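You operate a simulated robot arm through the tools that you are given. There is no shell and no other tool.

You run a simulated robot arm. Do the job below in one go: nothing can be reset, and whatever is moved stays where it is left.

TASK
Set eyelets in both holes of the wide grey strap.
Fine: one stroke a hole; spacing lever to HOLE 2, slide on to its stop, for the second; slide home before the air goes on; air off at the end.

The check looks at the end state, three seconds after you hand in, the way a careful person would. Anything else that was tipped, shoved, dropped, spilled or broken makes it a failure.

THE ROBOT
A 7-joint arm with a three-finger gripper, fixed in place. Base frame: the origin is on the floor under the middle of its stand, x ahead of it, y to its left, z up; the work surface is at about z = 82. Units: cm, rad, N and s.
It reaches about 134.2 cm from its shoulder. Its first joint turns from -2.897 to 2.897 rad. Payload 2.69 kg.
The TCP is the grasp point between the finger pads, 3 cm short of the fingertips. In the tool frame z runs along the fingers and y along their closing line. The gripper opens to 12.8 cm; its body begins 11.7 cm behind the TCP.
Orientation is told as [roll, pitch, yaw] about the base's x, y, z axes, in that order, counted from this pose: with the fingers straight down and closing along the base's y, the tool's x points along the base's -x, its y along +y and its z along -z.

THE INTERFACE
- The arm moves only by the tool apply_moves. Its argument "motion" is a list of rows, each a list of 7 numbers: the shift along the tool's x, y, z in cm, then the turn, a rotation vector about the tool's x, y, z in rad, then the finger opening in cm, from 0 to 12.8. In form: [[x, y, z, rx, ry, rz, claw], ...]. A call has 1 to 20 rows; each row is the pose to reach, as a shift and turn from the pose commanded when the call began, along the tool's axes at that moment. A row lasts 0.2 s, in which the tool goes at most 5 cm and 0.15 rad; a call with a longer step from one row to the next is refused whole, and so is a gripper value outside its range. Where a pose cannot be reached the arm comes as near as it can. A force on the tool above 90 N (or 10 N above the force at the start of the call, whichever is more), or a blocked arm, ends the call early, and 0.2 s more pass. The fingers move at their own pace (about 12.7 cm/s each) and stop on an object; they squeeze with about 34 N. The grip force told is the motor's: it shows also when the fingers shut on nothing. Time passes only in rows, and 0.2 s behind the last, so rows that repeat a pose let the fingers close. It gives the time, the measured TCP pose, the force on the tool (base axes), the opening and the grip force at its end, in the units of the frame above (readings bear some noise), with the torque about the TCP (base axes, N m) and any sound that the robot's microphone picked up.
- Cameras (640 x 400 px; columns grow to the right, rows downward): "scene" is fixed at [21.84, 65.04, 142.56]; the picture's right is [-0.36, -0.93, 0.00], its down [-0.54, 0.20, -0.82] and it looks along [0.76, -0.29, -0.58] (base axes); focal length 248 px, centre (320, 200). "wrist" rides on the gripper at [5.8, 5.4, -13.1] in the tool frame; the picture's right is [-0.68, 0.74, 0.00], its down [-0.62, -0.57, -0.55] and it looks along [-0.40, -0.37, 0.84] (tool axes); focal length 234 px, centre (320, 200). There is no depth. A picture from a camera that has moved, and an enlarged one, comes with that camera's place and axes in the base frame and with its lens.
- get_image(camera): a new picture of that camera. The clock stands still meanwhile.
- slide_trunk(by): moves the trunk up (or, below 0, down) by that many cm; the arm rides with it, the base frame stays. It gives what a move gives, with no picture.
- enlarge(camera, box): a new picture of the part [left, top, right, bottom] of that camera's present view, enlarged. The clock stands still meanwhile.
- finish_job(): hands the job in; it is judged then, once.

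Places have to be worked out from the pictures, the camera data and where the tool is seen. Open the gripper and draw the arm clear of the work before you hand the job in, unless the task says otherwise.

The tools are called after "Request:" by a JSON object that holds its "method" and its "body". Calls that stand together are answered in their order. apply_moves: Moves the arm, as the interface text tells. Its arguments: {"type":"object","properties":{"motion":{"type":"array","items":{"type":"array","items":{"type":"number"}}}},"required":["motion"]} The other tools are called the same way: slide_trunk (by) moves the trunk up or down; get_image (camera) takes a picture; enlarge (camera, box) takes an enlarged picture of a part of a camera's view; finish_job () hands the job in.

At the start:

```text
time: 0.0
tool_pos: [59.89, 13.25, 128.28]
orientation: [-0.002, 0.001, -0.001]
force: [0.6, 0.3, 0.2]
wrist_torque: [0.01, -0.01, 0.01]
finger_gap: 12.8
gripper_force: 0.2
trunk travel left (down, up): [-15.0, 20.0]
```

scene: 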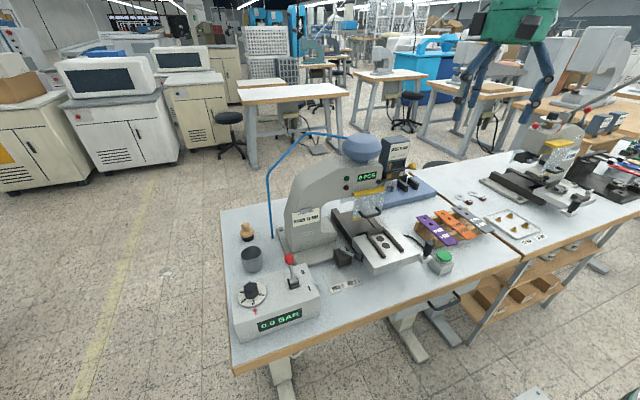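
wrist: 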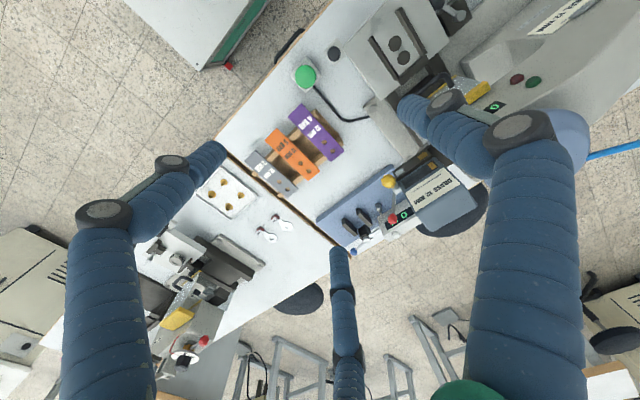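

I see an eyelet press, a control box with a knob and lever, a green button, and straps on a rack. I will look closely at each part first.

Request:
{"method": "enlarge", "body": {"camera": "scene", "box": [220, 210, 340, 345]}}

Request:
{"method": "enlarge", "body": {"camera": "scene", "box": [320, 130, 440, 280]}}

Request:
{"method": "enlarge", "body": {"camera": "scene", "box": [400, 160, 550, 280]}}

Request:
{"method": "enlarge", "body": {"camera": "scene", "box": [480, 90, 640, 220]}}

Request:
{"method": "enlarge", "body": {"camera": "wrist", "box": [220, 50, 400, 210]}}

Request:
{"method": "enlarge", "body": {"camera": "wrist", "box": [340, 0, 500, 120]}}

```text
2.96 times, centred on (280, 278) of scene
camera zoom: at [21.84, 65.04, 142.56], right [-0.36, -0.93, 0.0], down [-0.54, 0.2, -0.82], along [0.76, -0.29, -0.58], focal length 735 px, centre (438, -30)
```

zoom: 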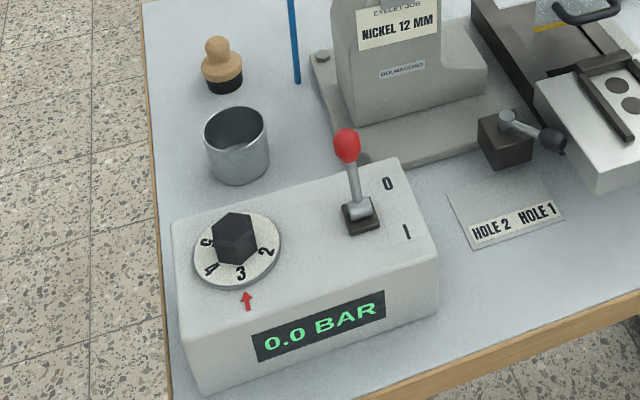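

```text
2.67 times, centred on (380, 205) of scene
camera zoom: at [21.84, 65.04, 142.56], right [-0.36, -0.93, 0.0], down [-0.54, 0.2, -0.82], along [0.76, -0.29, -0.58], focal length 662 px, centre (160, 187)
```

zoom: 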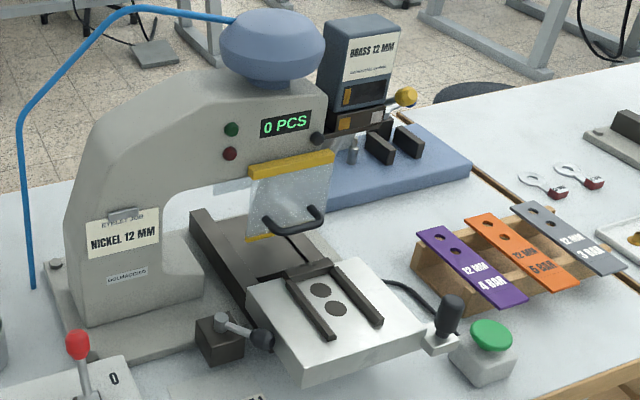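

```text
3.33 times, centred on (475, 220) of scene
camera zoom: at [21.84, 65.04, 142.56], right [-0.36, -0.93, 0.0], down [-0.54, 0.2, -0.82], along [0.76, -0.29, -0.58], focal length 827 px, centre (-197, 133)
```

zoom: 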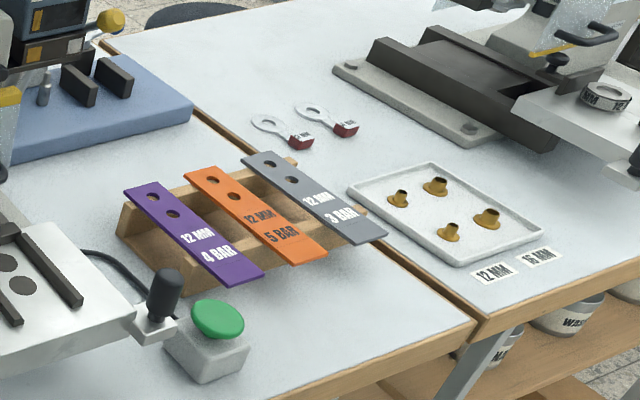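

```text
3.08 times, centred on (560, 155) of scene
camera zoom: at [21.84, 65.04, 142.56], right [-0.36, -0.93, 0.0], down [-0.54, 0.2, -0.82], along [0.76, -0.29, -0.58], focal length 764 px, centre (-418, 338)
```

zoom: 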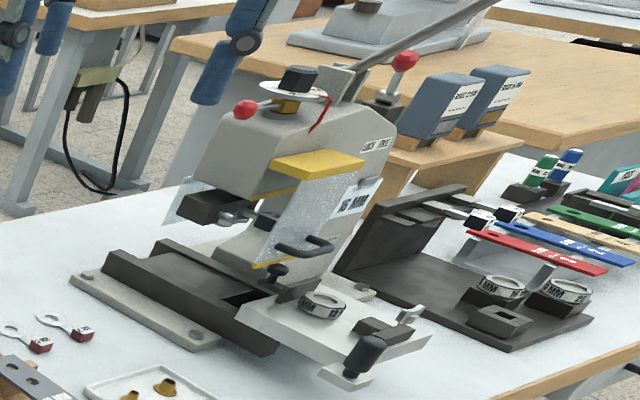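

```text
2.50 times, centred on (310, 130) of wrist
camera zoom: at [54.1, 18.68, 141.46], right [0.68, 0.74, 0.0], down [0.62, -0.57, 0.55], along [0.4, -0.37, -0.84], focal length 585 px, centre (345, 375)
```

zoom: 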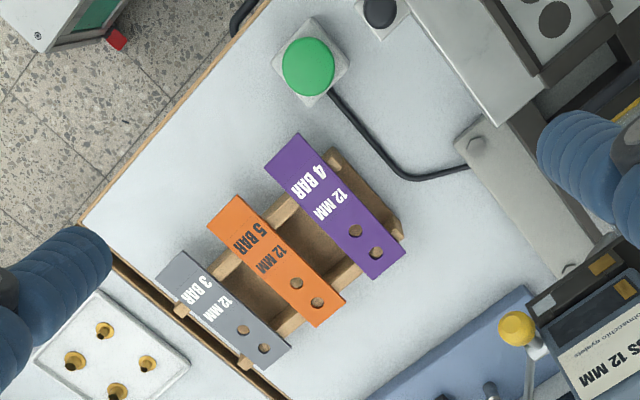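

```text
3.33 times, centred on (420, 60) of wrist
camera zoom: at [54.1, 18.68, 141.46], right [0.68, 0.74, 0.0], down [0.62, -0.57, 0.55], along [0.4, -0.37, -0.84], focal length 781 px, centre (-13, 667)
```

zoom: 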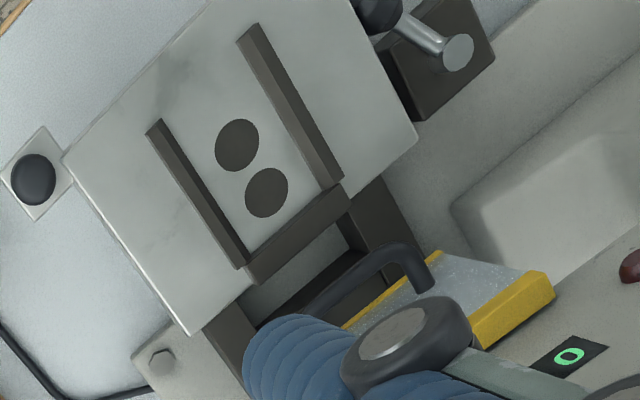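

The straps are labelled with size and pressure (grey: 12 MM, 3 BAR), and the job label says NICKEL 12 MM while a box on the press says BRASS 12 MM. I zoom in further to read the labels and understand the mechanism.

Request:
{"method": "enlarge", "body": {"camera": "scene", "box": [370, 130, 440, 210]}}

Request:
{"method": "enlarge", "body": {"camera": "scene", "box": [280, 195, 330, 240]}}

Request:
{"method": "enlarge", "body": {"camera": "scene", "box": [335, 180, 425, 270]}}

Request:
{"method": "enlarge", "body": {"camera": "wrist", "box": [310, 150, 500, 270]}}

Request:
{"method": "enlarge", "body": {"camera": "scene", "box": [235, 255, 325, 345]}}

Request:
{"method": "enlarge", "body": {"camera": "scene", "box": [560, 90, 640, 150]}}

```text
5.00 times, centred on (405, 170) of scene
camera zoom: at [21.84, 65.04, 142.56], right [-0.36, -0.93, 0.0], down [-0.54, 0.2, -0.82], along [0.76, -0.29, -0.58], focal length 1241 px, centre (-105, 350)
```

zoom: 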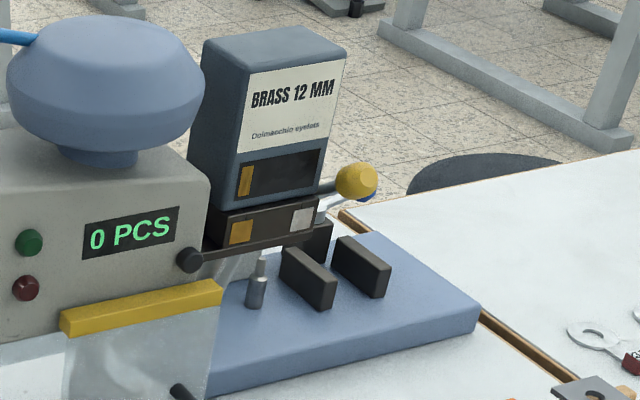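

```text
8.89 times, centred on (305, 218) of scene
camera zoom: at [21.84, 65.04, 142.56], right [-0.36, -0.93, 0.0], down [-0.54, 0.2, -0.82], along [0.76, -0.29, -0.58], focal length 2206 px, centre (453, 44)
```

zoom: 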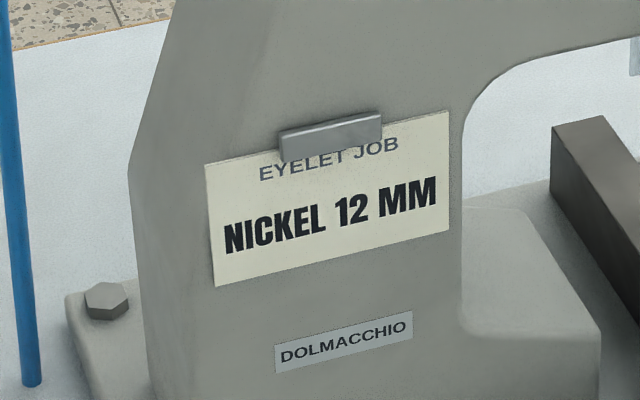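

```text
4.44 times, centred on (380, 225) of scene
camera zoom: at [21.84, 65.04, 142.56], right [-0.36, -0.93, 0.0], down [-0.54, 0.2, -0.82], along [0.76, -0.29, -0.58], focal length 1103 px, centre (53, 89)
```

zoom: 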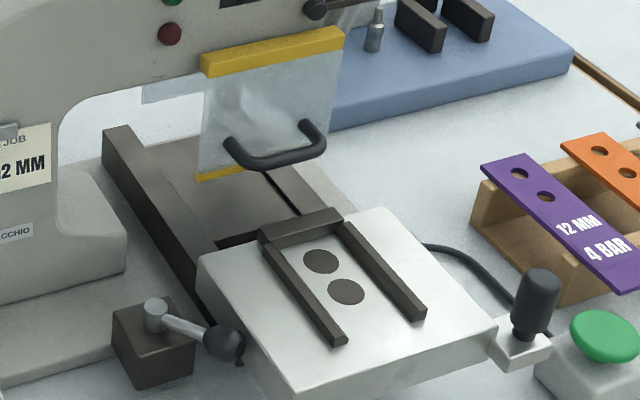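

```text
3.33 times, centred on (405, 210) of wrist
camera zoom: at [54.1, 18.68, 141.46], right [0.68, 0.74, 0.0], down [0.62, -0.57, 0.55], along [0.4, -0.37, -0.84], focal length 781 px, centre (37, 167)
```

zoom: 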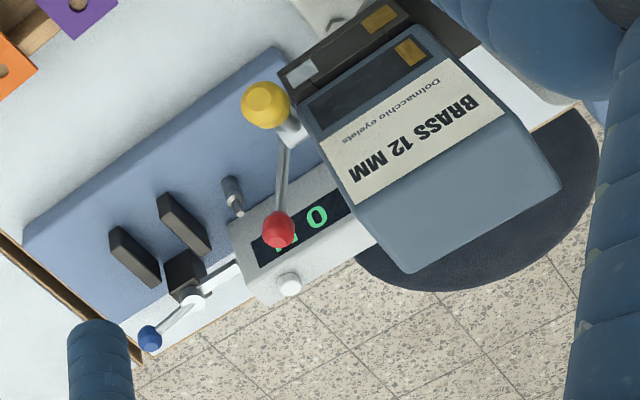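

```text
4.44 times, centred on (280, 300) of scene
camera zoom: at [21.84, 65.04, 142.56], right [-0.36, -0.93, 0.0], down [-0.54, 0.2, -0.82], along [0.76, -0.29, -0.58], focal length 1103 px, centre (498, -244)
```

zoom: 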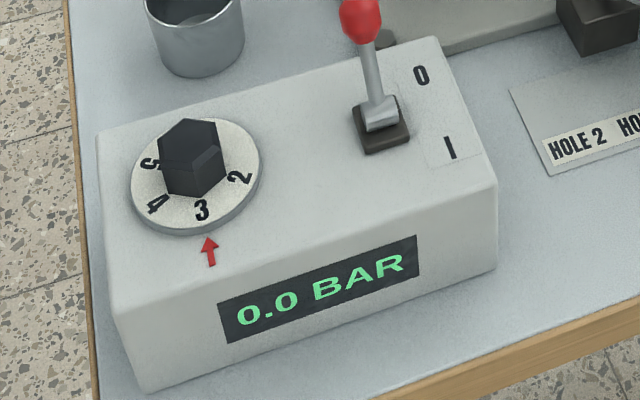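

```text
6.67 times, centred on (600, 120) of scene
camera zoom: at [21.84, 65.04, 142.56], right [-0.36, -0.93, 0.0], down [-0.54, 0.2, -0.82], along [0.76, -0.29, -0.58], focal length 1654 px, centre (-1547, 733)
```

zoom: 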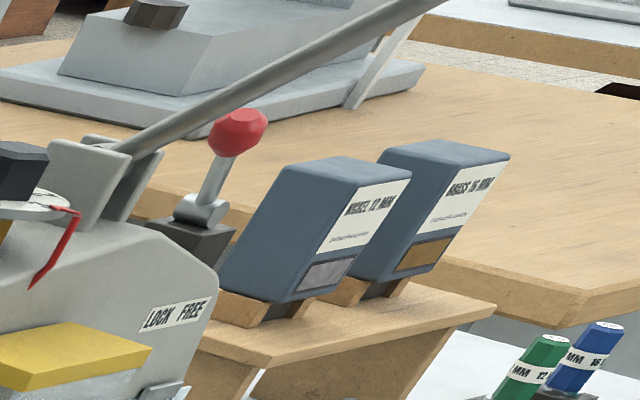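

Triangulating both cameras: the green button is near (55.6, 13.4, 86.5), the nest holes near (65.9, 29.0, 90) and (63.0, 29.0, 90), and the grey strap spans x 58.8–74 at y≈-9.3. I move the arm to the right to look at the magazine shelf with the wrist camera.

Request:
{"method": "apply_moves", "body": {"motion": [[0, -5, 0, 0, 0, 0, 12.8], [0, -10, 0, 0, 0, 0, 12.8], [0, -15, 0, 0, 0, 0, 12.8], [0, -20, 0, 0, 0, 0, 12.8], [0, -25, 0, 0, 0, 0, 12.8], [0, -30, 0, 0, 0, 0, 12.8], [0, -35, 0, 0, 0, 0, 12.8]]}}

Request:
{"method": "get_image", "body": {"camera": "wrist"}}

Request:
{"method": "get_image", "body": {"camera": "scene"}}

```text
time: 1.6
tool_pos: [60.11, -21.59, 128.29]
orientation: [0.001, 0.001, 0.0]
force: [0.1, 0.6, 0.3]
wrist_torque: [-0.08, -0.04, -0.01]
finger_gap: 12.81
gripper_force: 0.1
trunk travel left (down, up): [-15.0, 20.0]
```

```text
taken
camera wrist: at [54.17, -16.34, 141.52], right [0.68, 0.74, 0.0], down [0.62, -0.57, 0.55], along [0.4, -0.37, -0.84], focal length 234 px, centre (320, 200)
```

wrist: 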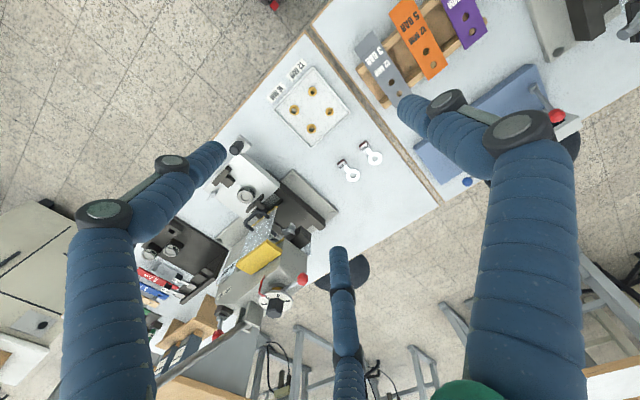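

```text
taken
```

scene: 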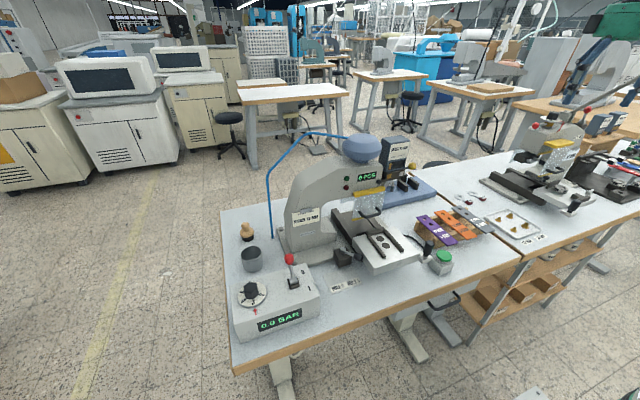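

The rack of magazines is at the lower left of the wrist picture, partly hidden by a finger. I zoom in there and also move further right for a second view.

Request:
{"method": "enlarge", "body": {"camera": "wrist", "box": [130, 270, 290, 400]}}

Request:
{"method": "enlarge", "body": {"camera": "wrist", "box": [340, 0, 520, 110]}}

Request:
{"method": "enlarge", "body": {"camera": "wrist", "box": [120, 130, 340, 300]}}

```text
3.08 times, centred on (210, 335) of wrist
camera zoom: at [54.17, -16.34, 141.52], right [0.68, 0.74, 0.0], down [0.62, -0.57, 0.55], along [0.4, -0.37, -0.84], focal length 720 px, centre (658, -215)
```

zoom: 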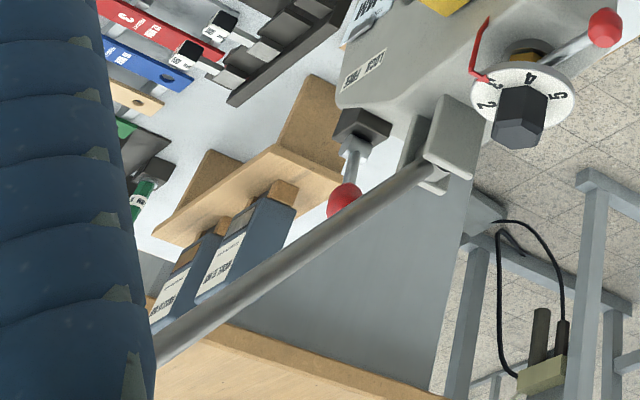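

```text
3.56 times, centred on (430, 55) of wrist
camera zoom: at [54.17, -16.34, 141.52], right [0.68, 0.74, 0.0], down [0.62, -0.57, 0.55], along [0.4, -0.37, -0.84], focal length 833 px, centre (-71, 716)
```

zoom: 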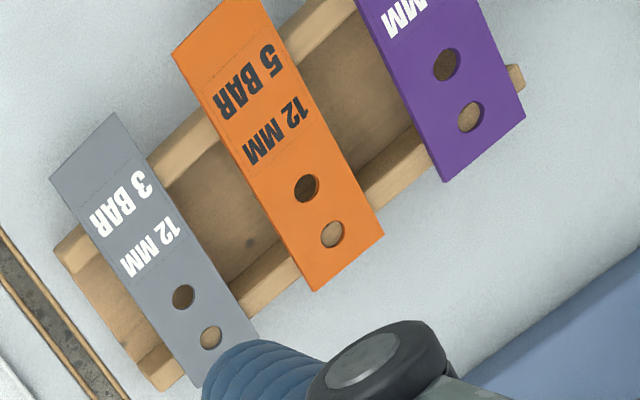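

```text
2.35 times, centred on (230, 215) of wrist
camera zoom: at [54.17, -16.34, 141.52], right [0.68, 0.74, 0.0], down [0.62, -0.57, 0.55], along [0.4, -0.37, -0.84], focal length 551 px, centre (532, 165)
```

zoom: 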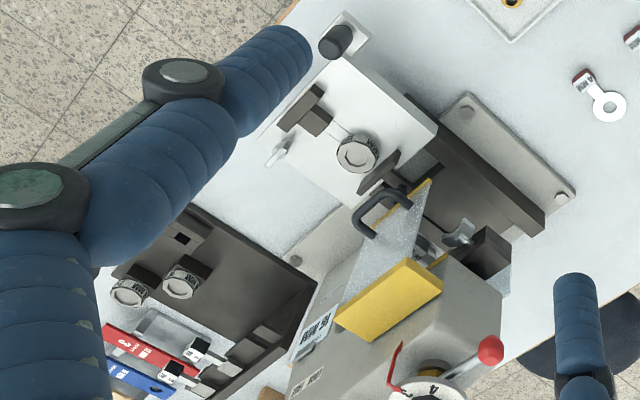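

The nickel magazine on that far shelf is at about (90, -114, 95), which is beyond reach, and below the BRASS magazine on the left press I see a gold and a silver square next to a yellow-ball lever, so I need to study that feed more closely. I move back and tilt the camera toward the press head.

Request:
{"method": "apply_moves", "body": {"motion": [[0.4, 4.7, 1, 0, -0.06, 0, 12.8], [0.8, 9.4, 2, 0, -0.12, 0, 12.8], [1.2, 14.1, 3, 0, -0.18, 0, 12.8], [1.6, 18.8, 4, 0, -0.24, 0, 12.8], [2, 23.5, 5, 0, -0.3, 0, 12.8], [2.4, 28.2, 6, 0, -0.36, 0, 12.8], [2.8, 32.9, 7, 0, -0.42, 0, 12.8], [3.2, 37.6, 8, 0, -0.48, 0, 12.8], [3.6, 42.3, 9, 0, -0.54, 0, 12.8], [4, 47, 10, 0, -0.6, 0, 12.8]]}}

Request:
{"method": "get_image", "body": {"camera": "wrist"}}

Request:
{"method": "get_image", "body": {"camera": "scene"}}

```text
time: 3.8
tool_pos: [55.88, 25.21, 118.4]
orientation: [0.0, -0.602, -0.001]
force: [1.0, -0.8, 0.0]
wrist_torque: [0.03, 0.01, 0.0]
finger_gap: 12.82
gripper_force: 0.1
trunk travel left (down, up): [-15.0, 20.0]
```

```text
taken
camera wrist: at [43.65, 30.52, 126.08], right [0.56, 0.74, 0.38], down [0.2, -0.57, 0.8], along [0.81, -0.37, -0.46], focal length 234 px, centre (320, 200)
```

wrist: 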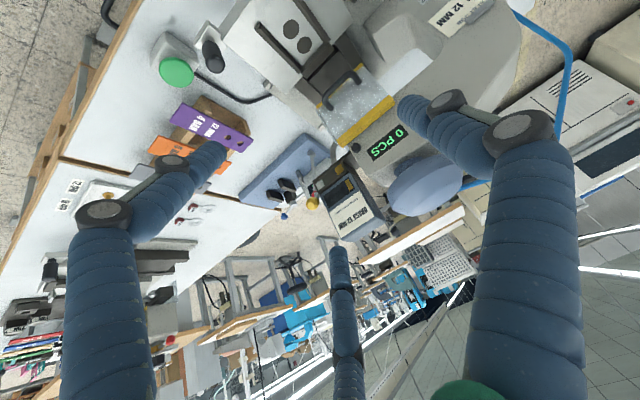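

```text
taken
```

scene: 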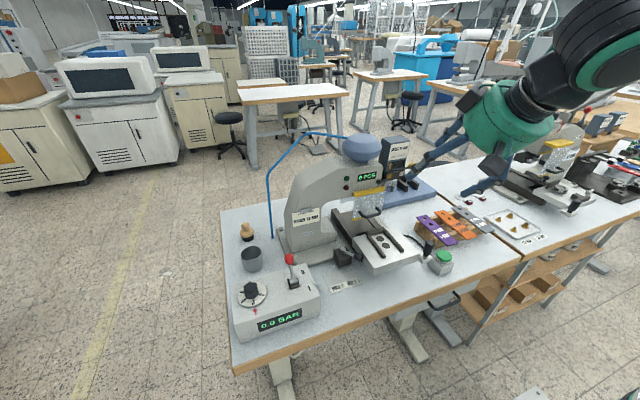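

Request:
{"method": "enlarge", "body": {"camera": "wrist", "box": [270, 130, 420, 240]}}

Request:
{"method": "enlarge", "body": {"camera": "wrist", "box": [220, 0, 420, 140]}}

```text
3.64 times, centred on (345, 185) of wrist
camera zoom: at [43.65, 30.52, 126.08], right [0.56, 0.74, 0.38], down [0.2, -0.57, 0.8], along [0.81, -0.37, -0.46], focal length 852 px, centre (229, 254)
```

zoom: 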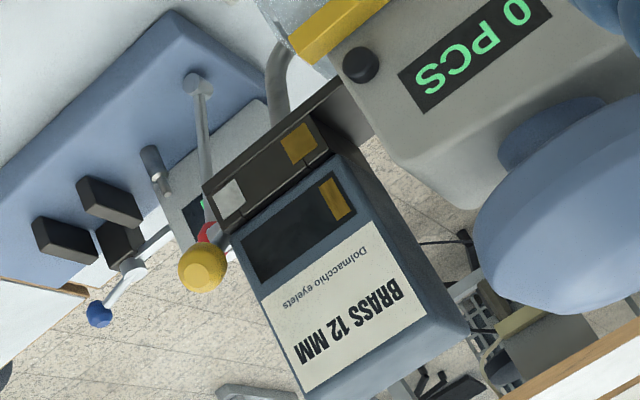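

```text
2.86 times, centred on (320, 70) of wrist
camera zoom: at [43.65, 30.52, 126.08], right [0.56, 0.74, 0.38], down [0.2, -0.57, 0.8], along [0.81, -0.37, -0.46], focal length 669 px, centre (320, 571)
```

zoom: 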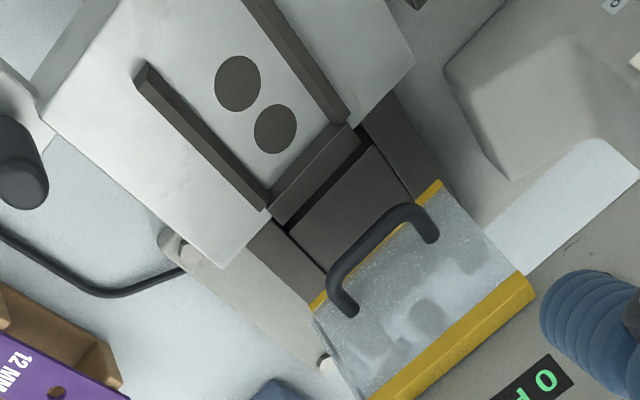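

The yellow ball sits at about (75.5, 14.4, 107.3), on a bar pivoting at about (75.6, 25.6, 104) on the press head. I move the camera closer for a clear look at this selector.

Request:
{"method": "apply_moves", "body": {"motion": [[-0.6, -0.7, 3.2, 0, 0, 0, 12.8], [-1.2, -1.4, 6.5, 0, 0, 0, 12.8], [-1.8, -2, 9.7, 0, 0, 0, 12.8]]}}

Request:
{"method": "get_image", "body": {"camera": "wrist"}}

Request:
{"method": "enlarge", "body": {"camera": "wrist", "box": [230, 130, 400, 250]}}

```text
time: 4.6
tool_pos: [62.99, 23.35, 111.28]
orientation: [0.0, -0.6, -0.001]
force: [0.6, 0.1, 0.7]
wrist_torque: [-0.01, -0.04, -0.03]
finger_gap: 12.81
gripper_force: 0.1
trunk travel left (down, up): [-15.0, 20.0]
```

```text
taken
camera wrist: at [50.65, 28.57, 118.86], right [0.56, 0.74, 0.38], down [0.2, -0.57, 0.8], along [0.81, -0.37, -0.46], focal length 234 px, centre (320, 200)
```

wrist: 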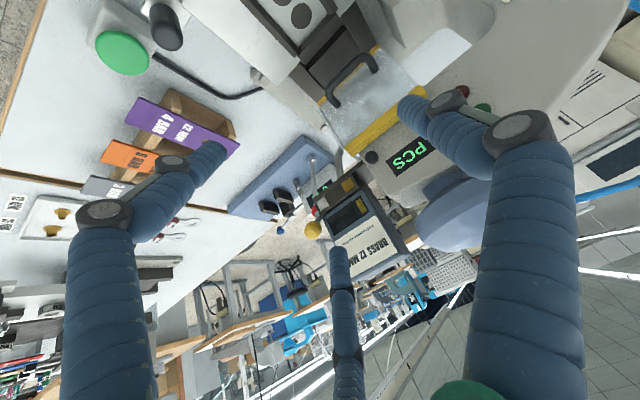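

```text
3.33 times, centred on (315, 190) of wrist
camera zoom: at [50.65, 28.57, 118.86], right [0.56, 0.74, 0.38], down [0.2, -0.57, 0.8], along [0.81, -0.37, -0.46], focal length 781 px, centre (337, 233)
```

zoom: 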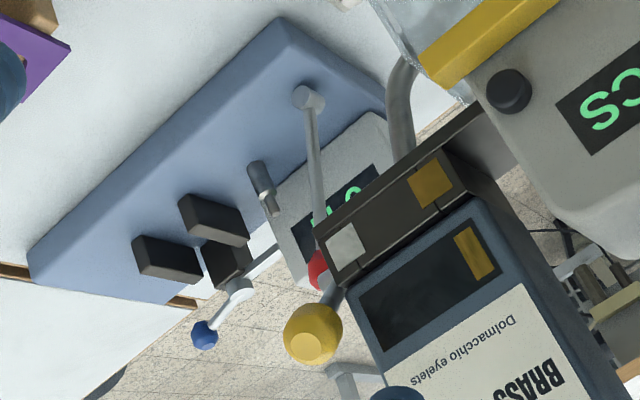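

The feed shows a dark bar with a gold square and a silver square under the magazine; zooms appear truly re-rendered, so I enlarge tighter on this feed from both cameras.

Request:
{"method": "enlarge", "body": {"camera": "wrist", "box": [295, 155, 375, 225]}}

Request:
{"method": "enlarge", "body": {"camera": "scene", "box": [375, 150, 430, 190]}}

```text
5.71 times, centred on (335, 190) of wrist
camera zoom: at [50.65, 28.57, 118.86], right [0.56, 0.74, 0.38], down [0.2, -0.57, 0.8], along [0.81, -0.37, -0.46], focal length 1338 px, centre (234, 257)
```

zoom: 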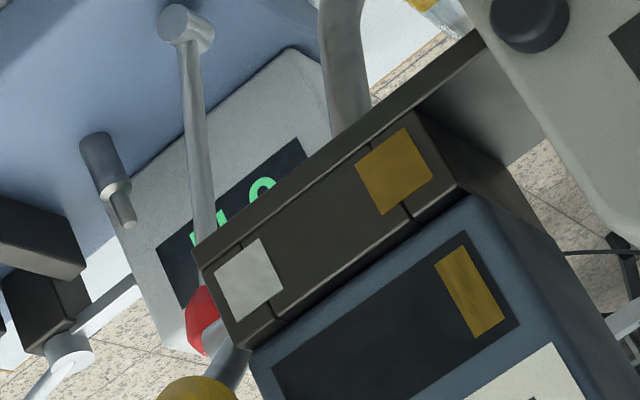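

```text
10.00 times, centred on (402, 170) of scene
camera zoom: at [21.84, 65.04, 142.56], right [-0.36, -0.93, 0.0], down [-0.54, 0.2, -0.82], along [0.76, -0.29, -0.58], focal length 2482 px, centre (-505, 500)
```

zoom: 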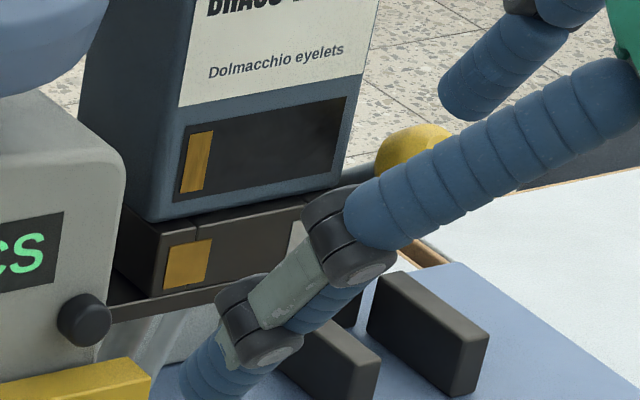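

The block under the magazine carries a gold mark near the press and a silver mark near the yellow ball's rod, so it may be a shuttle selector; I want to see its back and −y side. I retreat to the right first, levelling the tool.

Request:
{"method": "apply_moves", "body": {"motion": [[-0.63, -3.83, -2.4, 0, 0.1, 0, 12.8], [-1.27, -7.67, -4.8, 0, 0.2, 0, 12.8], [-1.9, -11.5, -7.2, 0, 0.3, 0, 12.8], [-2.53, -15.3, -9.6, 0, 0.4, 0, 12.8], [-3.17, -19.2, -12, 0, 0.5, 0, 12.8], [-3.8, -23, -14.4, 0, 0.6, 0, 12.8]]}}

Request:
{"method": "enlarge", "body": {"camera": "wrist", "box": [390, 0, 640, 160]}}

Request:
{"method": "enlarge", "body": {"camera": "scene", "box": [375, 130, 435, 190]}}

```text
time: 6.0
tool_pos: [58.02, 0.42, 125.45]
orientation: [0.0, 0.001, 0.0]
force: [-0.1, 0.2, -0.3]
wrist_torque: [0.01, 0.0, -0.03]
finger_gap: 12.8
gripper_force: 0.1
trunk travel left (down, up): [-15.0, 20.0]
```

```text
2.50 times, centred on (515, 80) of wrist
camera zoom: at [52.09, 5.68, 138.66], right [0.68, 0.74, 0.0], down [0.62, -0.57, 0.55], along [0.4, -0.37, -0.84], focal length 585 px, centre (-168, 500)
```

zoom: 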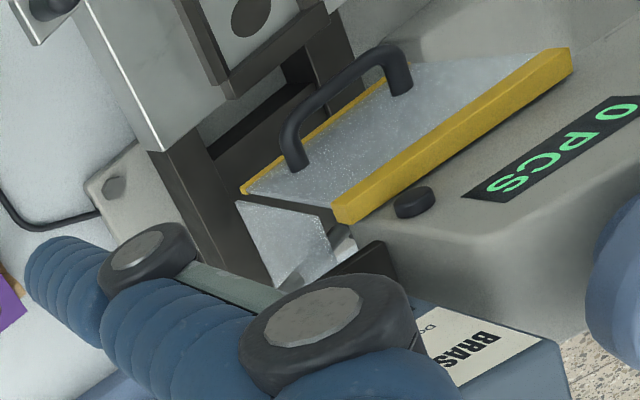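

```text
6.67 times, centred on (405, 160) of scene
camera zoom: at [21.84, 65.04, 142.56], right [-0.36, -0.93, 0.0], down [-0.54, 0.2, -0.82], along [0.76, -0.29, -0.58], focal length 1654 px, centre (-247, 467)
```

zoom: 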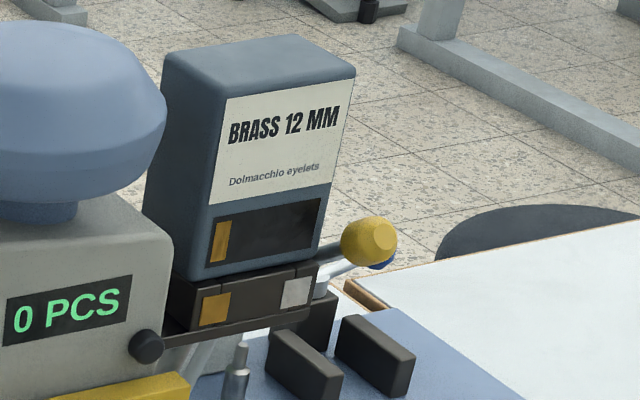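

I now swing the tool around past the magazine's −y side, to look back at it from the far side.

Request:
{"method": "apply_moves", "body": {"motion": [[-2.5, 0.2, -0.26, -0.081, 0.052, -0.084, 12.8], [-5.05, 0.4, -0.52, -0.162, 0.103, -0.169, 12.8], [-7.6, 0.6, -0.78, -0.244, 0.155, -0.253, 12.8], [-10.1, 0.8, -1.03, -0.325, 0.207, -0.338, 12.8], [-12.6, 1.0, -1.3, -0.406, 0.259, -0.422, 12.8], [-15.15, 1.2, -1.55, -0.487, 0.31, -0.506, 12.8], [-17.7, 1.4, -1.8, -0.569, 0.362, -0.591, 12.8], [-20.2, 1.6, -2.07, -0.65, 0.414, -0.675, 12.8], [-22.7, 1.8, -2.3, -0.731, 0.466, -0.76, 12.8], [-25.2, 2.0, -2.6, -0.812, 0.517, -0.844, 12.8], [-27.8, 2.2, -2.85, -0.894, 0.569, -0.929, 12.8], [-30.3, 2.4, -3.1, -0.975, 0.621, -1.013, 12.8]]}}

Request:
{"method": "get_image", "body": {"camera": "wrist"}}

Request:
{"method": "get_image", "body": {"camera": "scene"}}

```text
time: 8.6
tool_pos: [71.96, 6.64, 115.68]
orientation: [1.034, 0.035, 1.074]
force: [-6.6, 2.2, -3.8]
wrist_torque: [-0.02, -0.04, -0.05]
finger_gap: 12.69
gripper_force: 0.1
out of reach, approached as far as the arm can: row 9, 10, 11, 12
trunk travel left (down, up): [-15.0, 20.0]
```

```text
taken
camera wrist: at [76.75, -2.3, 127.2], right [0.0, 0.79, 0.61], down [0.96, 0.17, -0.23], along [-0.28, 0.58, -0.76], focal length 234 px, centre (320, 200)
```

wrist: 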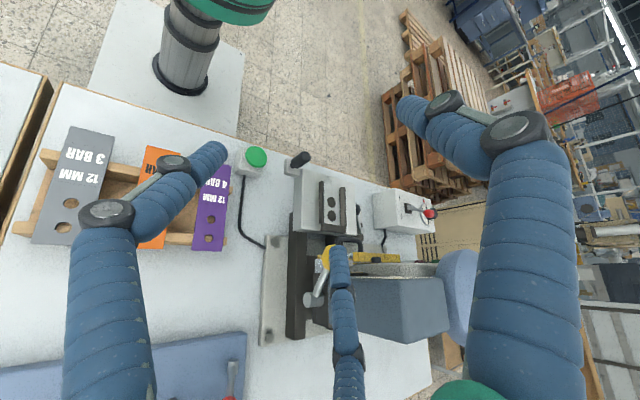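

```text
taken
```

scene: 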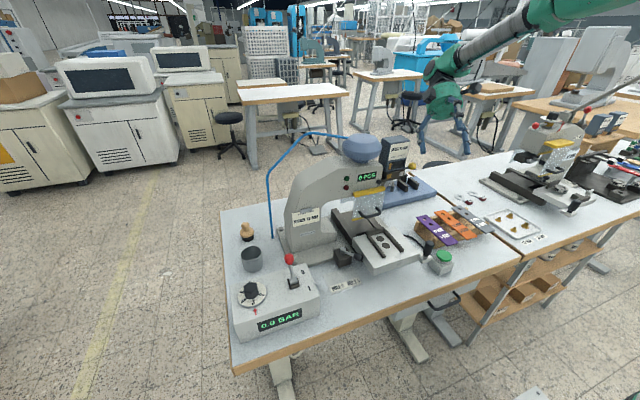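

The arm stopped at its limit near (72, 6.6, 115.7), but the view from this side is useful. I zoom on the magazine, yellow lever and slide from here.

Request:
{"method": "enlarge", "body": {"camera": "wrist", "box": [280, 220, 480, 360]}}

Request:
{"method": "enlarge", "body": {"camera": "wrist", "box": [230, 130, 450, 270]}}

Request:
{"method": "enlarge", "body": {"camera": "scene", "box": [370, 90, 480, 200]}}

```text
2.86 times, centred on (380, 290) of wrist
camera zoom: at [76.75, -2.3, 127.2], right [0.0, 0.79, 0.61], down [0.96, 0.17, -0.23], along [-0.28, 0.58, -0.76], focal length 669 px, centre (149, -57)
```

zoom: 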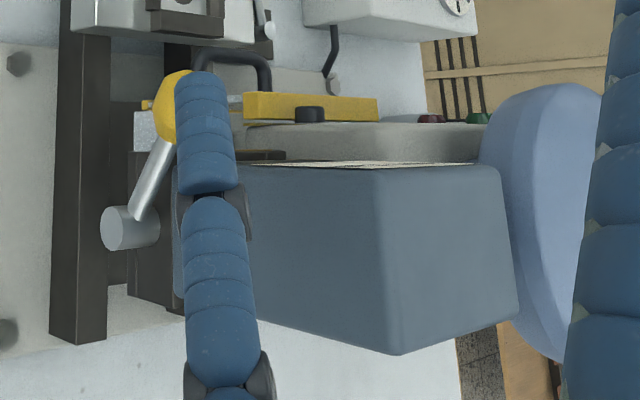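

```text
2.86 times, centred on (340, 200) of wrist
camera zoom: at [76.75, -2.3, 127.2], right [0.0, 0.79, 0.61], down [0.96, 0.17, -0.23], along [-0.28, 0.58, -0.76], focal length 669 px, centre (263, 200)
```

zoom: 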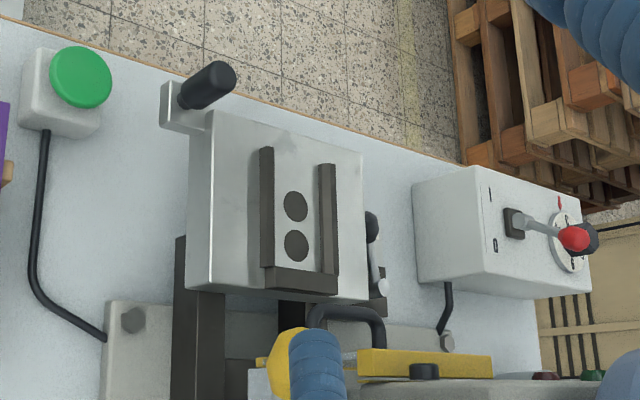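

```text
3.64 times, centred on (425, 145) of scene
camera zoom: at [21.84, 65.04, 142.56], right [-0.36, -0.93, 0.0], down [-0.54, 0.2, -0.82], along [0.76, -0.29, -0.58], focal length 902 px, centre (-62, 400)
```

zoom: 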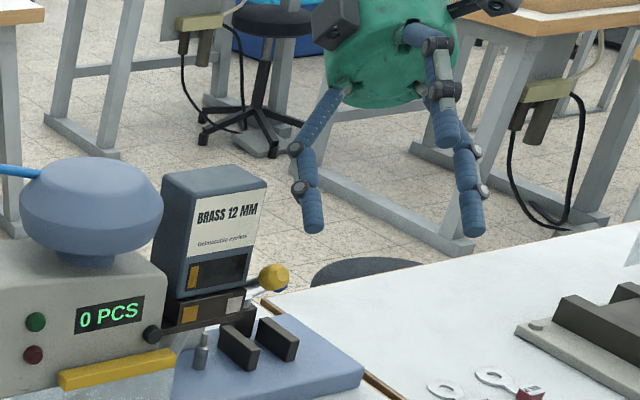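

The yellow ball is on a lever pivoting about y at roughly (80, 14, 104.5) on the end of the feed block, the air lever now leans toward 0 (+x), and the slide handle is a vertical peg. I move back to a level pose on the right and close the fingers to learn the finger geometry.

Request:
{"method": "apply_moves", "body": {"motion": [[0, 0, -3, 0.02, -0.02, 0.02, 12.8], [0, 0, -6, 0.04, -0.04, 0.04, 12.8], [0, 0, -9, 0.06, -0.06, 0.06, 12.8]]}}

```text
time: 9.4
tool_pos: [75.82, 3.94, 117.58]
orientation: [0.98, 0.049, 0.999]
force: [-0.4, 0.7, -0.4]
wrist_torque: [-0.05, -0.02, 0.01]
finger_gap: 12.79
gripper_force: 0.0
out of reach, approached as far as the arm can: row 1, 2, 3
trunk travel left (down, up): [-15.0, 20.0]
```

The commanded pose may still be an unreachable one, so I check with a null move where the arm's commanded pose now stands.

Request:
{"method": "apply_moves", "body": {"motion": [[0, 0, 0, 0, 0, 0, 12.8]]}}

```text
time: 9.8
tool_pos: [75.74, 3.86, 117.63]
orientation: [0.981, 0.051, 1.0]
force: [-0.3, -0.4, -0.5]
wrist_torque: [-0.02, 0.03, 0.0]
finger_gap: 12.76
gripper_force: 0.1
trunk travel left (down, up): [-15.0, 20.0]
```

The commanded pose is the reached one. I compute the inverse turn and go back to a level pose at about (58, 0, 126), closing the fingers on the way.

Request:
{"method": "apply_moves", "body": {"motion": [[1.33, 1.35, 0.63, 0.087, -0.053, 0.089, 12.8], [2.65, 2.71, 1.26, 0.174, -0.106, 0.178, 12.8], [3.98, 4.06, 1.9, 0.261, -0.159, 0.267, 12.8], [5.3, 5.42, 2.53, 0.348, -0.212, 0.356, 12.8], [6.63, 6.77, 3.16, 0.435, -0.265, 0.446, 12.8], [7.96, 8.12, 3.79, 0.522, -0.318, 0.535, 12.8], [9.28, 9.48, 4.42, 0.609, -0.371, 0.624, 12.8], [10.6, 10.83, 5.06, 0.696, -0.424, 0.713, 12.8], [11.93, 12.19, 5.69, 0.783, -0.477, 0.802, 12.8], [13.26, 13.54, 6.32, 0.87, -0.53, 0.891, 6], [13.26, 13.54, 6.32, 0.87, -0.53, 0.891, 3.5], [13.26, 13.54, 6.32, 0.87, -0.53, 0.891, 3.5]]}}

Request:
{"method": "get_image", "body": {"camera": "wrist"}}

Request:
{"method": "enlarge", "body": {"camera": "scene", "box": [400, 0, 620, 140]}}

```text
time: 12.4
tool_pos: [57.95, 0.5, 125.77]
orientation: [-0.005, -0.006, -0.014]
force: [0.0, -0.3, -1.0]
wrist_torque: [0.01, 0.04, 0.0]
finger_gap: 3.48
gripper_force: 0.1
trunk travel left (down, up): [-15.0, 20.0]
```

```text
taken
camera wrist: at [52.07, 5.9, 138.98], right [0.69, 0.73, 0.0], down [0.61, -0.57, 0.56], along [0.4, -0.38, -0.83], focal length 234 px, centre (320, 200)
```

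wrist: 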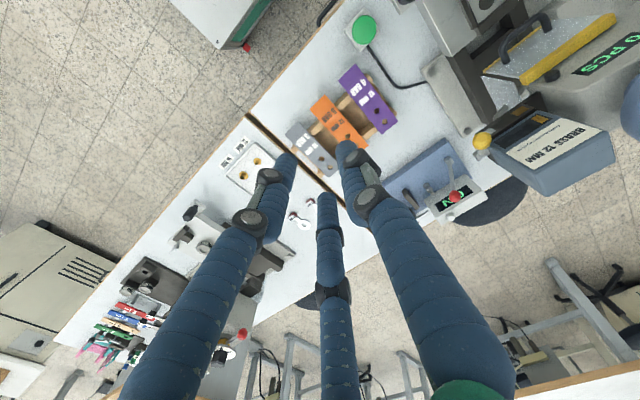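

```text
2.86 times, centred on (510, 70) of scene
camera zoom: at [21.84, 65.04, 142.56], right [-0.36, -0.93, 0.0], down [-0.54, 0.2, -0.82], along [0.76, -0.29, -0.58], focal length 709 px, centre (-223, 571)
```

zoom: 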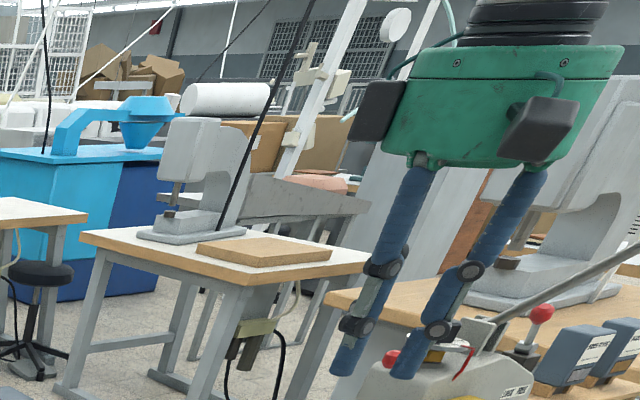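

The gripper is a three-jaw type: one finger on +y, two at ±x on −y. Before handling the strap I will try the yellow-ball lever (gold/silver selector), approaching from the −y side with closed fingers tilted; first a pre-pose near (72, 3.5, 107.6).

Request:
{"method": "apply_moves", "body": {"motion": [[-1.75, 0.375, 2.27, -0.13, 0.001, -0.002, 0], [-3.5, 0.75, 4.55, -0.255, 0.002, -0.004, 0], [-5.25, 1.1, 6.8, -0.38, 0.003, -0.006, 0], [-7, 1.5, 9.1, -0.505, 0.004, -0.008, 0], [-8.75, 1.9, 11.4, -0.63, 0.005, -0.01, 0], [-10.5, 2.25, 13.6, -0.755, 0.006, -0.012, 0], [-12.25, 2.6, 15.9, -0.88, 0.006, -0.013, 0], [-14, 3, 18.2, -1.005, 0.006, -0.014, 0]]}}

Request:
{"method": "get_image", "body": {"camera": "wrist"}}

Request:
{"method": "enlarge", "body": {"camera": "scene", "box": [340, 100, 500, 220]}}

```text
time: 14.2
tool_pos: [71.98, 3.32, 107.75]
orientation: [1.0, -0.007, 0.003]
force: [0.1, 0.5, 0.4]
wrist_torque: [-0.05, -0.01, -0.01]
finger_gap: 0.2
gripper_force: 31.3
trunk travel left (down, up): [-15.0, 20.0]
```

```text
taken
camera wrist: at [65.97, -4.95, 119.51], right [0.67, 0.4, 0.62], down [0.62, -0.77, -0.17], along [0.41, 0.5, -0.76], focal length 234 px, centre (320, 200)
```

wrist: 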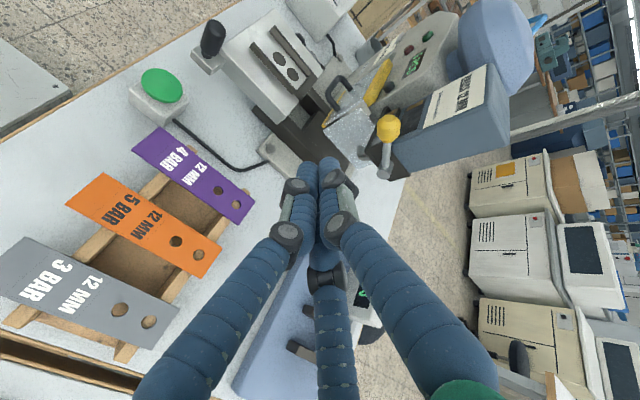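

```text
3.33 times, centred on (420, 160) of scene
camera zoom: at [21.84, 65.04, 142.56], right [-0.36, -0.93, 0.0], down [-0.54, 0.2, -0.82], along [0.76, -0.29, -0.58], focal length 827 px, centre (-13, 333)
```

zoom: 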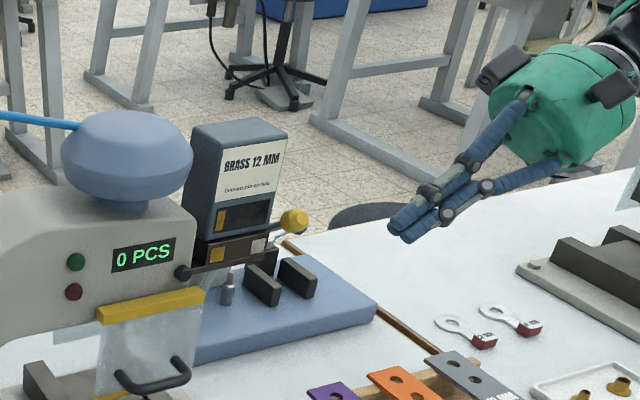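

This pose is reachable and gives a good view of the lever. I zoom in on the lever, magazine side and the fingertips.

Request:
{"method": "enlarge", "body": {"camera": "wrist", "box": [300, 50, 520, 200]}}

Request:
{"method": "enlarge", "body": {"camera": "wrist", "box": [350, 100, 430, 190]}}

Request:
{"method": "enlarge", "body": {"camera": "wrist", "box": [190, 0, 350, 160]}}

Request:
{"method": "enlarge", "body": {"camera": "wrist", "box": [0, 110, 260, 370]}}

```text
2.67 times, centred on (410, 125) of wrist
camera zoom: at [65.97, -4.95, 119.51], right [0.67, 0.4, 0.62], down [0.62, -0.77, -0.17], along [0.41, 0.5, -0.76], focal length 624 px, centre (80, 400)
```

zoom: 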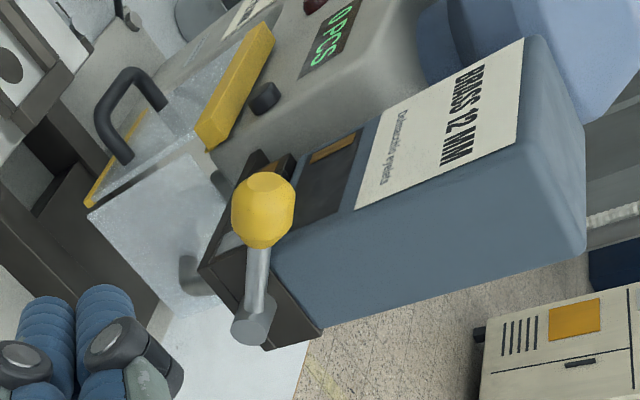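

```text
4.44 times, centred on (390, 145) of wrist
camera zoom: at [65.97, -4.95, 119.51], right [0.67, 0.4, 0.62], down [0.62, -0.77, -0.17], along [0.41, 0.5, -0.76], focal length 1041 px, centre (9, 444)
```

zoom: 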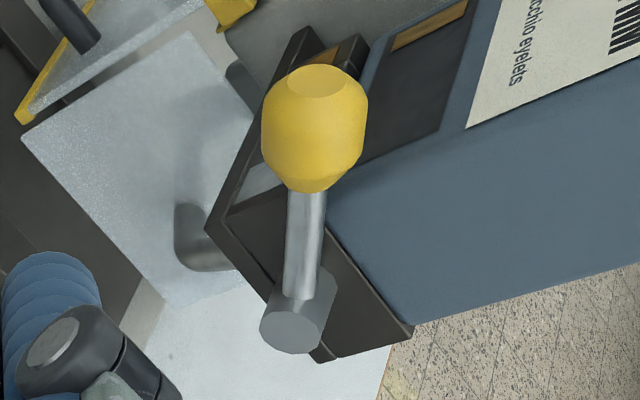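

```text
2.50 times, centred on (270, 80) of wrist
camera zoom: at [65.97, -4.95, 119.51], right [0.67, 0.4, 0.62], down [0.62, -0.77, -0.17], along [0.41, 0.5, -0.76], focal length 585 px, centre (445, 500)
```

zoom: 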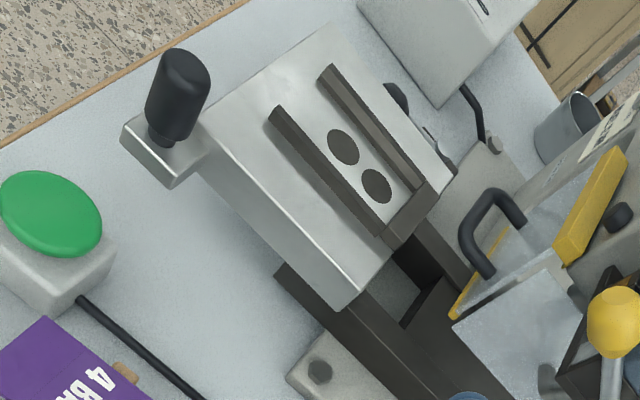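

```text
1.54 times, centred on (130, 240) of wrist
camera zoom: at [65.97, -4.95, 119.51], right [0.67, 0.4, 0.62], down [0.62, -0.77, -0.17], along [0.41, 0.5, -0.76], focal length 360 px, centre (612, 138)
```

zoom: 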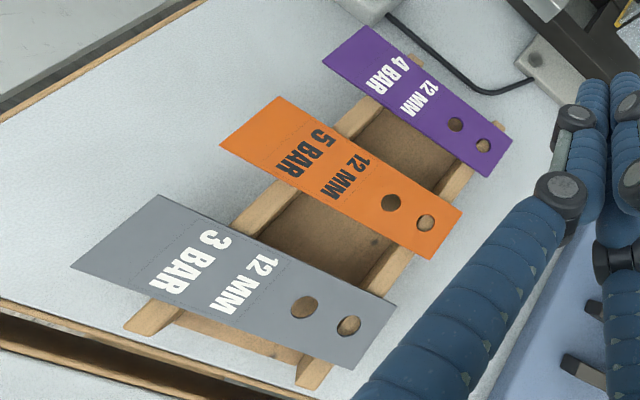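

The lever's rod runs from a pivot near (79.5, 13–15, 104.6) up-forward to the ball near (75.8, 14.5, 107). I bring the closed fingertips under and in front of the ball, without touching yet.

Request:
{"method": "apply_moves", "body": {"motion": [[-0.6, 1.0, 2.85, 0, 0, 0, 0], [-1.3, 2.0, 5.7, 0, 0, 0, 0], [-1.9, 2.99, 8.54, 0, 0, 0, 0]]}}

Request:
{"method": "enlarge", "body": {"camera": "wrist", "box": [240, 90, 400, 210]}}

Request:
{"method": "enlarge", "body": {"camera": "scene", "box": [360, 130, 460, 210]}}

```text
time: 15.0
tool_pos: [73.74, 12.05, 105.61]
orientation: [1.0, -0.004, 0.002]
force: [0.7, -0.1, 0.1]
wrist_torque: [0.01, 0.03, -0.02]
finger_gap: 0.21
gripper_force: 31.5
trunk travel left (down, up): [-15.0, 20.0]
```

```text
3.33 times, centred on (320, 150) of wrist
camera zoom: at [67.81, 3.9, 117.37], right [0.67, 0.4, 0.62], down [0.62, -0.77, -0.18], along [0.41, 0.5, -0.76], focal length 781 px, centre (320, 367)
```

zoom: 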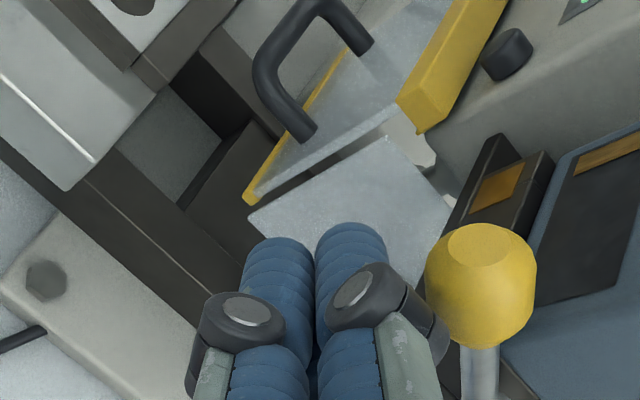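

```text
5.00 times, centred on (410, 170) of scene
camera zoom: at [21.84, 65.04, 142.56], right [-0.36, -0.93, 0.0], down [-0.54, 0.2, -0.82], along [0.76, -0.29, -0.58], focal length 1241 px, centre (-130, 350)
```

zoom: 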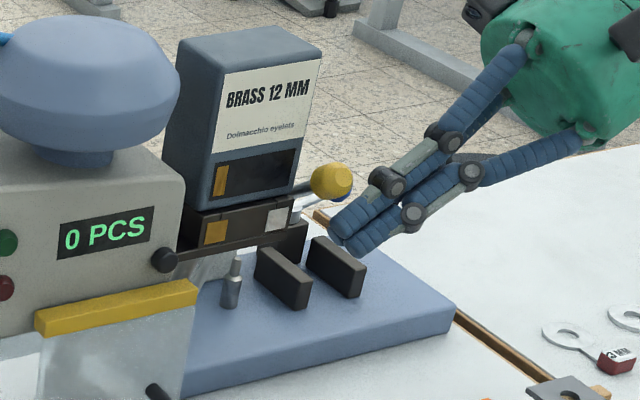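

Fingertips are placed below-left of the ball as planned. I push gently along the lever's arc for about 30° and check how the lever responds.

Request:
{"method": "apply_moves", "body": {"motion": [[-0.3, 0.55, -0.35, 0, 0, 0, 0], [-0.54, 1.07, -0.69, 0, 0, 0, 0], [-0.8, 1.82, -1.17, 0, 0, 0, 0], [-1.09, 2.57, -1.65, 0, 0, 0, 0]]}}

Request:
{"method": "enlarge", "body": {"camera": "scene", "box": [360, 130, 460, 210]}}

Request:
{"method": "enlarge", "body": {"camera": "wrist", "box": [240, 90, 400, 210]}}

```text
time: 16.0
tool_pos: [73.75, 11.93, 107.03]
orientation: [0.993, 0.018, 0.006]
force: [-12.7, -8.2, -16.7]
wrist_torque: [-0.53, -0.09, 0.04]
finger_gap: 0.22
gripper_force: 31.3
trunk travel left (down, up): [-15.0, 20.0]
stopped in row 4: the force on the tool passed its limit at 100 N (the readings are from after the stop); the commanded pose is now the measured one
```

```text
5.00 times, centred on (410, 170) of scene
camera zoom: at [21.84, 65.04, 142.56], right [-0.36, -0.93, 0.0], down [-0.54, 0.2, -0.82], along [0.76, -0.29, -0.58], focal length 1241 px, centre (-130, 350)
```

zoom: 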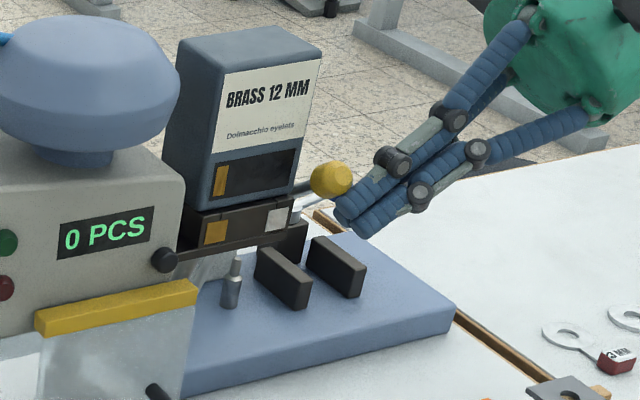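

```text
3.33 times, centred on (320, 150) of wrist
camera zoom: at [68.28, 3.71, 118.8], right [0.69, 0.41, 0.6], down [0.62, -0.76, -0.19], along [0.39, 0.5, -0.77], focal length 781 px, centre (320, 367)
```

zoom: 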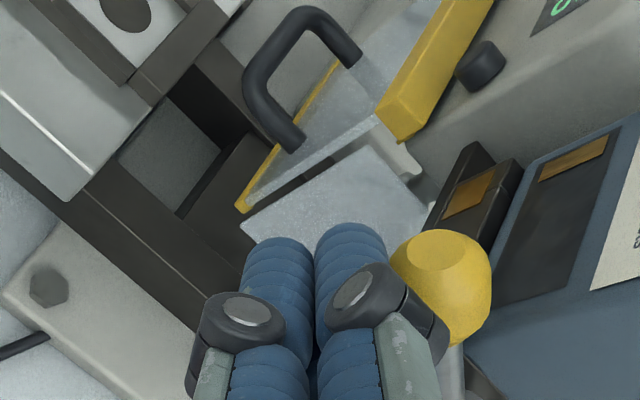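

The lever resists being pushed up and back (100 N stop, ball unmoved), so it is at that end stop; it likely swings downward. I back off and place the closed fingers above the ball to try pressing it down gently.

Request:
{"method": "apply_moves", "body": {"motion": [[1, 0, -0.5, -0.004, -0.008, -0.006, 0], [1, 0, -3.5, -0.007, -0.015, -0.012, 0], [0.5, 0, -6, -0.007, -0.015, -0.012, 0], [-1.3, 1.2, -7, -0.007, -0.015, -0.012, 0], [-3.25, 2.4, -7.55, -0.007, -0.015, -0.012, 0], [-3.4, 3.2, -5, -0.007, -0.015, -0.012, 0], [-3.45, 3.95, -2.36, -0.007, -0.015, -0.012, 0]]}}

Request:
{"method": "enlarge", "body": {"camera": "scene", "box": [360, 130, 460, 210]}}

Request:
{"method": "enlarge", "body": {"camera": "wrist", "box": [240, 90, 400, 210]}}

```text
time: 17.6
tool_pos: [77.56, 12.13, 111.73]
orientation: [1.003, -0.005, 0.001]
force: [-0.2, -0.6, -0.3]
wrist_torque: [0.02, 0.0, -0.02]
finger_gap: 0.2
gripper_force: 31.8
trunk travel left (down, up): [-15.0, 20.0]
```

```text
5.00 times, centred on (410, 170) of scene
camera zoom: at [21.84, 65.04, 142.56], right [-0.36, -0.93, 0.0], down [-0.54, 0.2, -0.82], along [0.76, -0.29, -0.58], focal length 1241 px, centre (-130, 350)
```

zoom: 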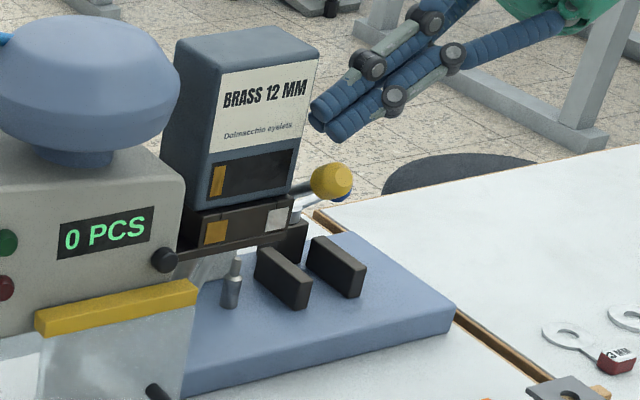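

```text
3.33 times, centred on (320, 150) of wrist
camera zoom: at [71.58, 3.95, 123.42], right [0.67, 0.4, 0.62], down [0.62, -0.77, -0.18], along [0.41, 0.5, -0.76], focal length 781 px, centre (320, 367)
```

zoom: 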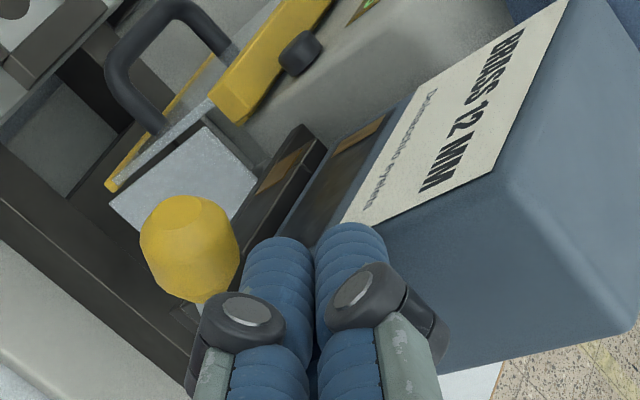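

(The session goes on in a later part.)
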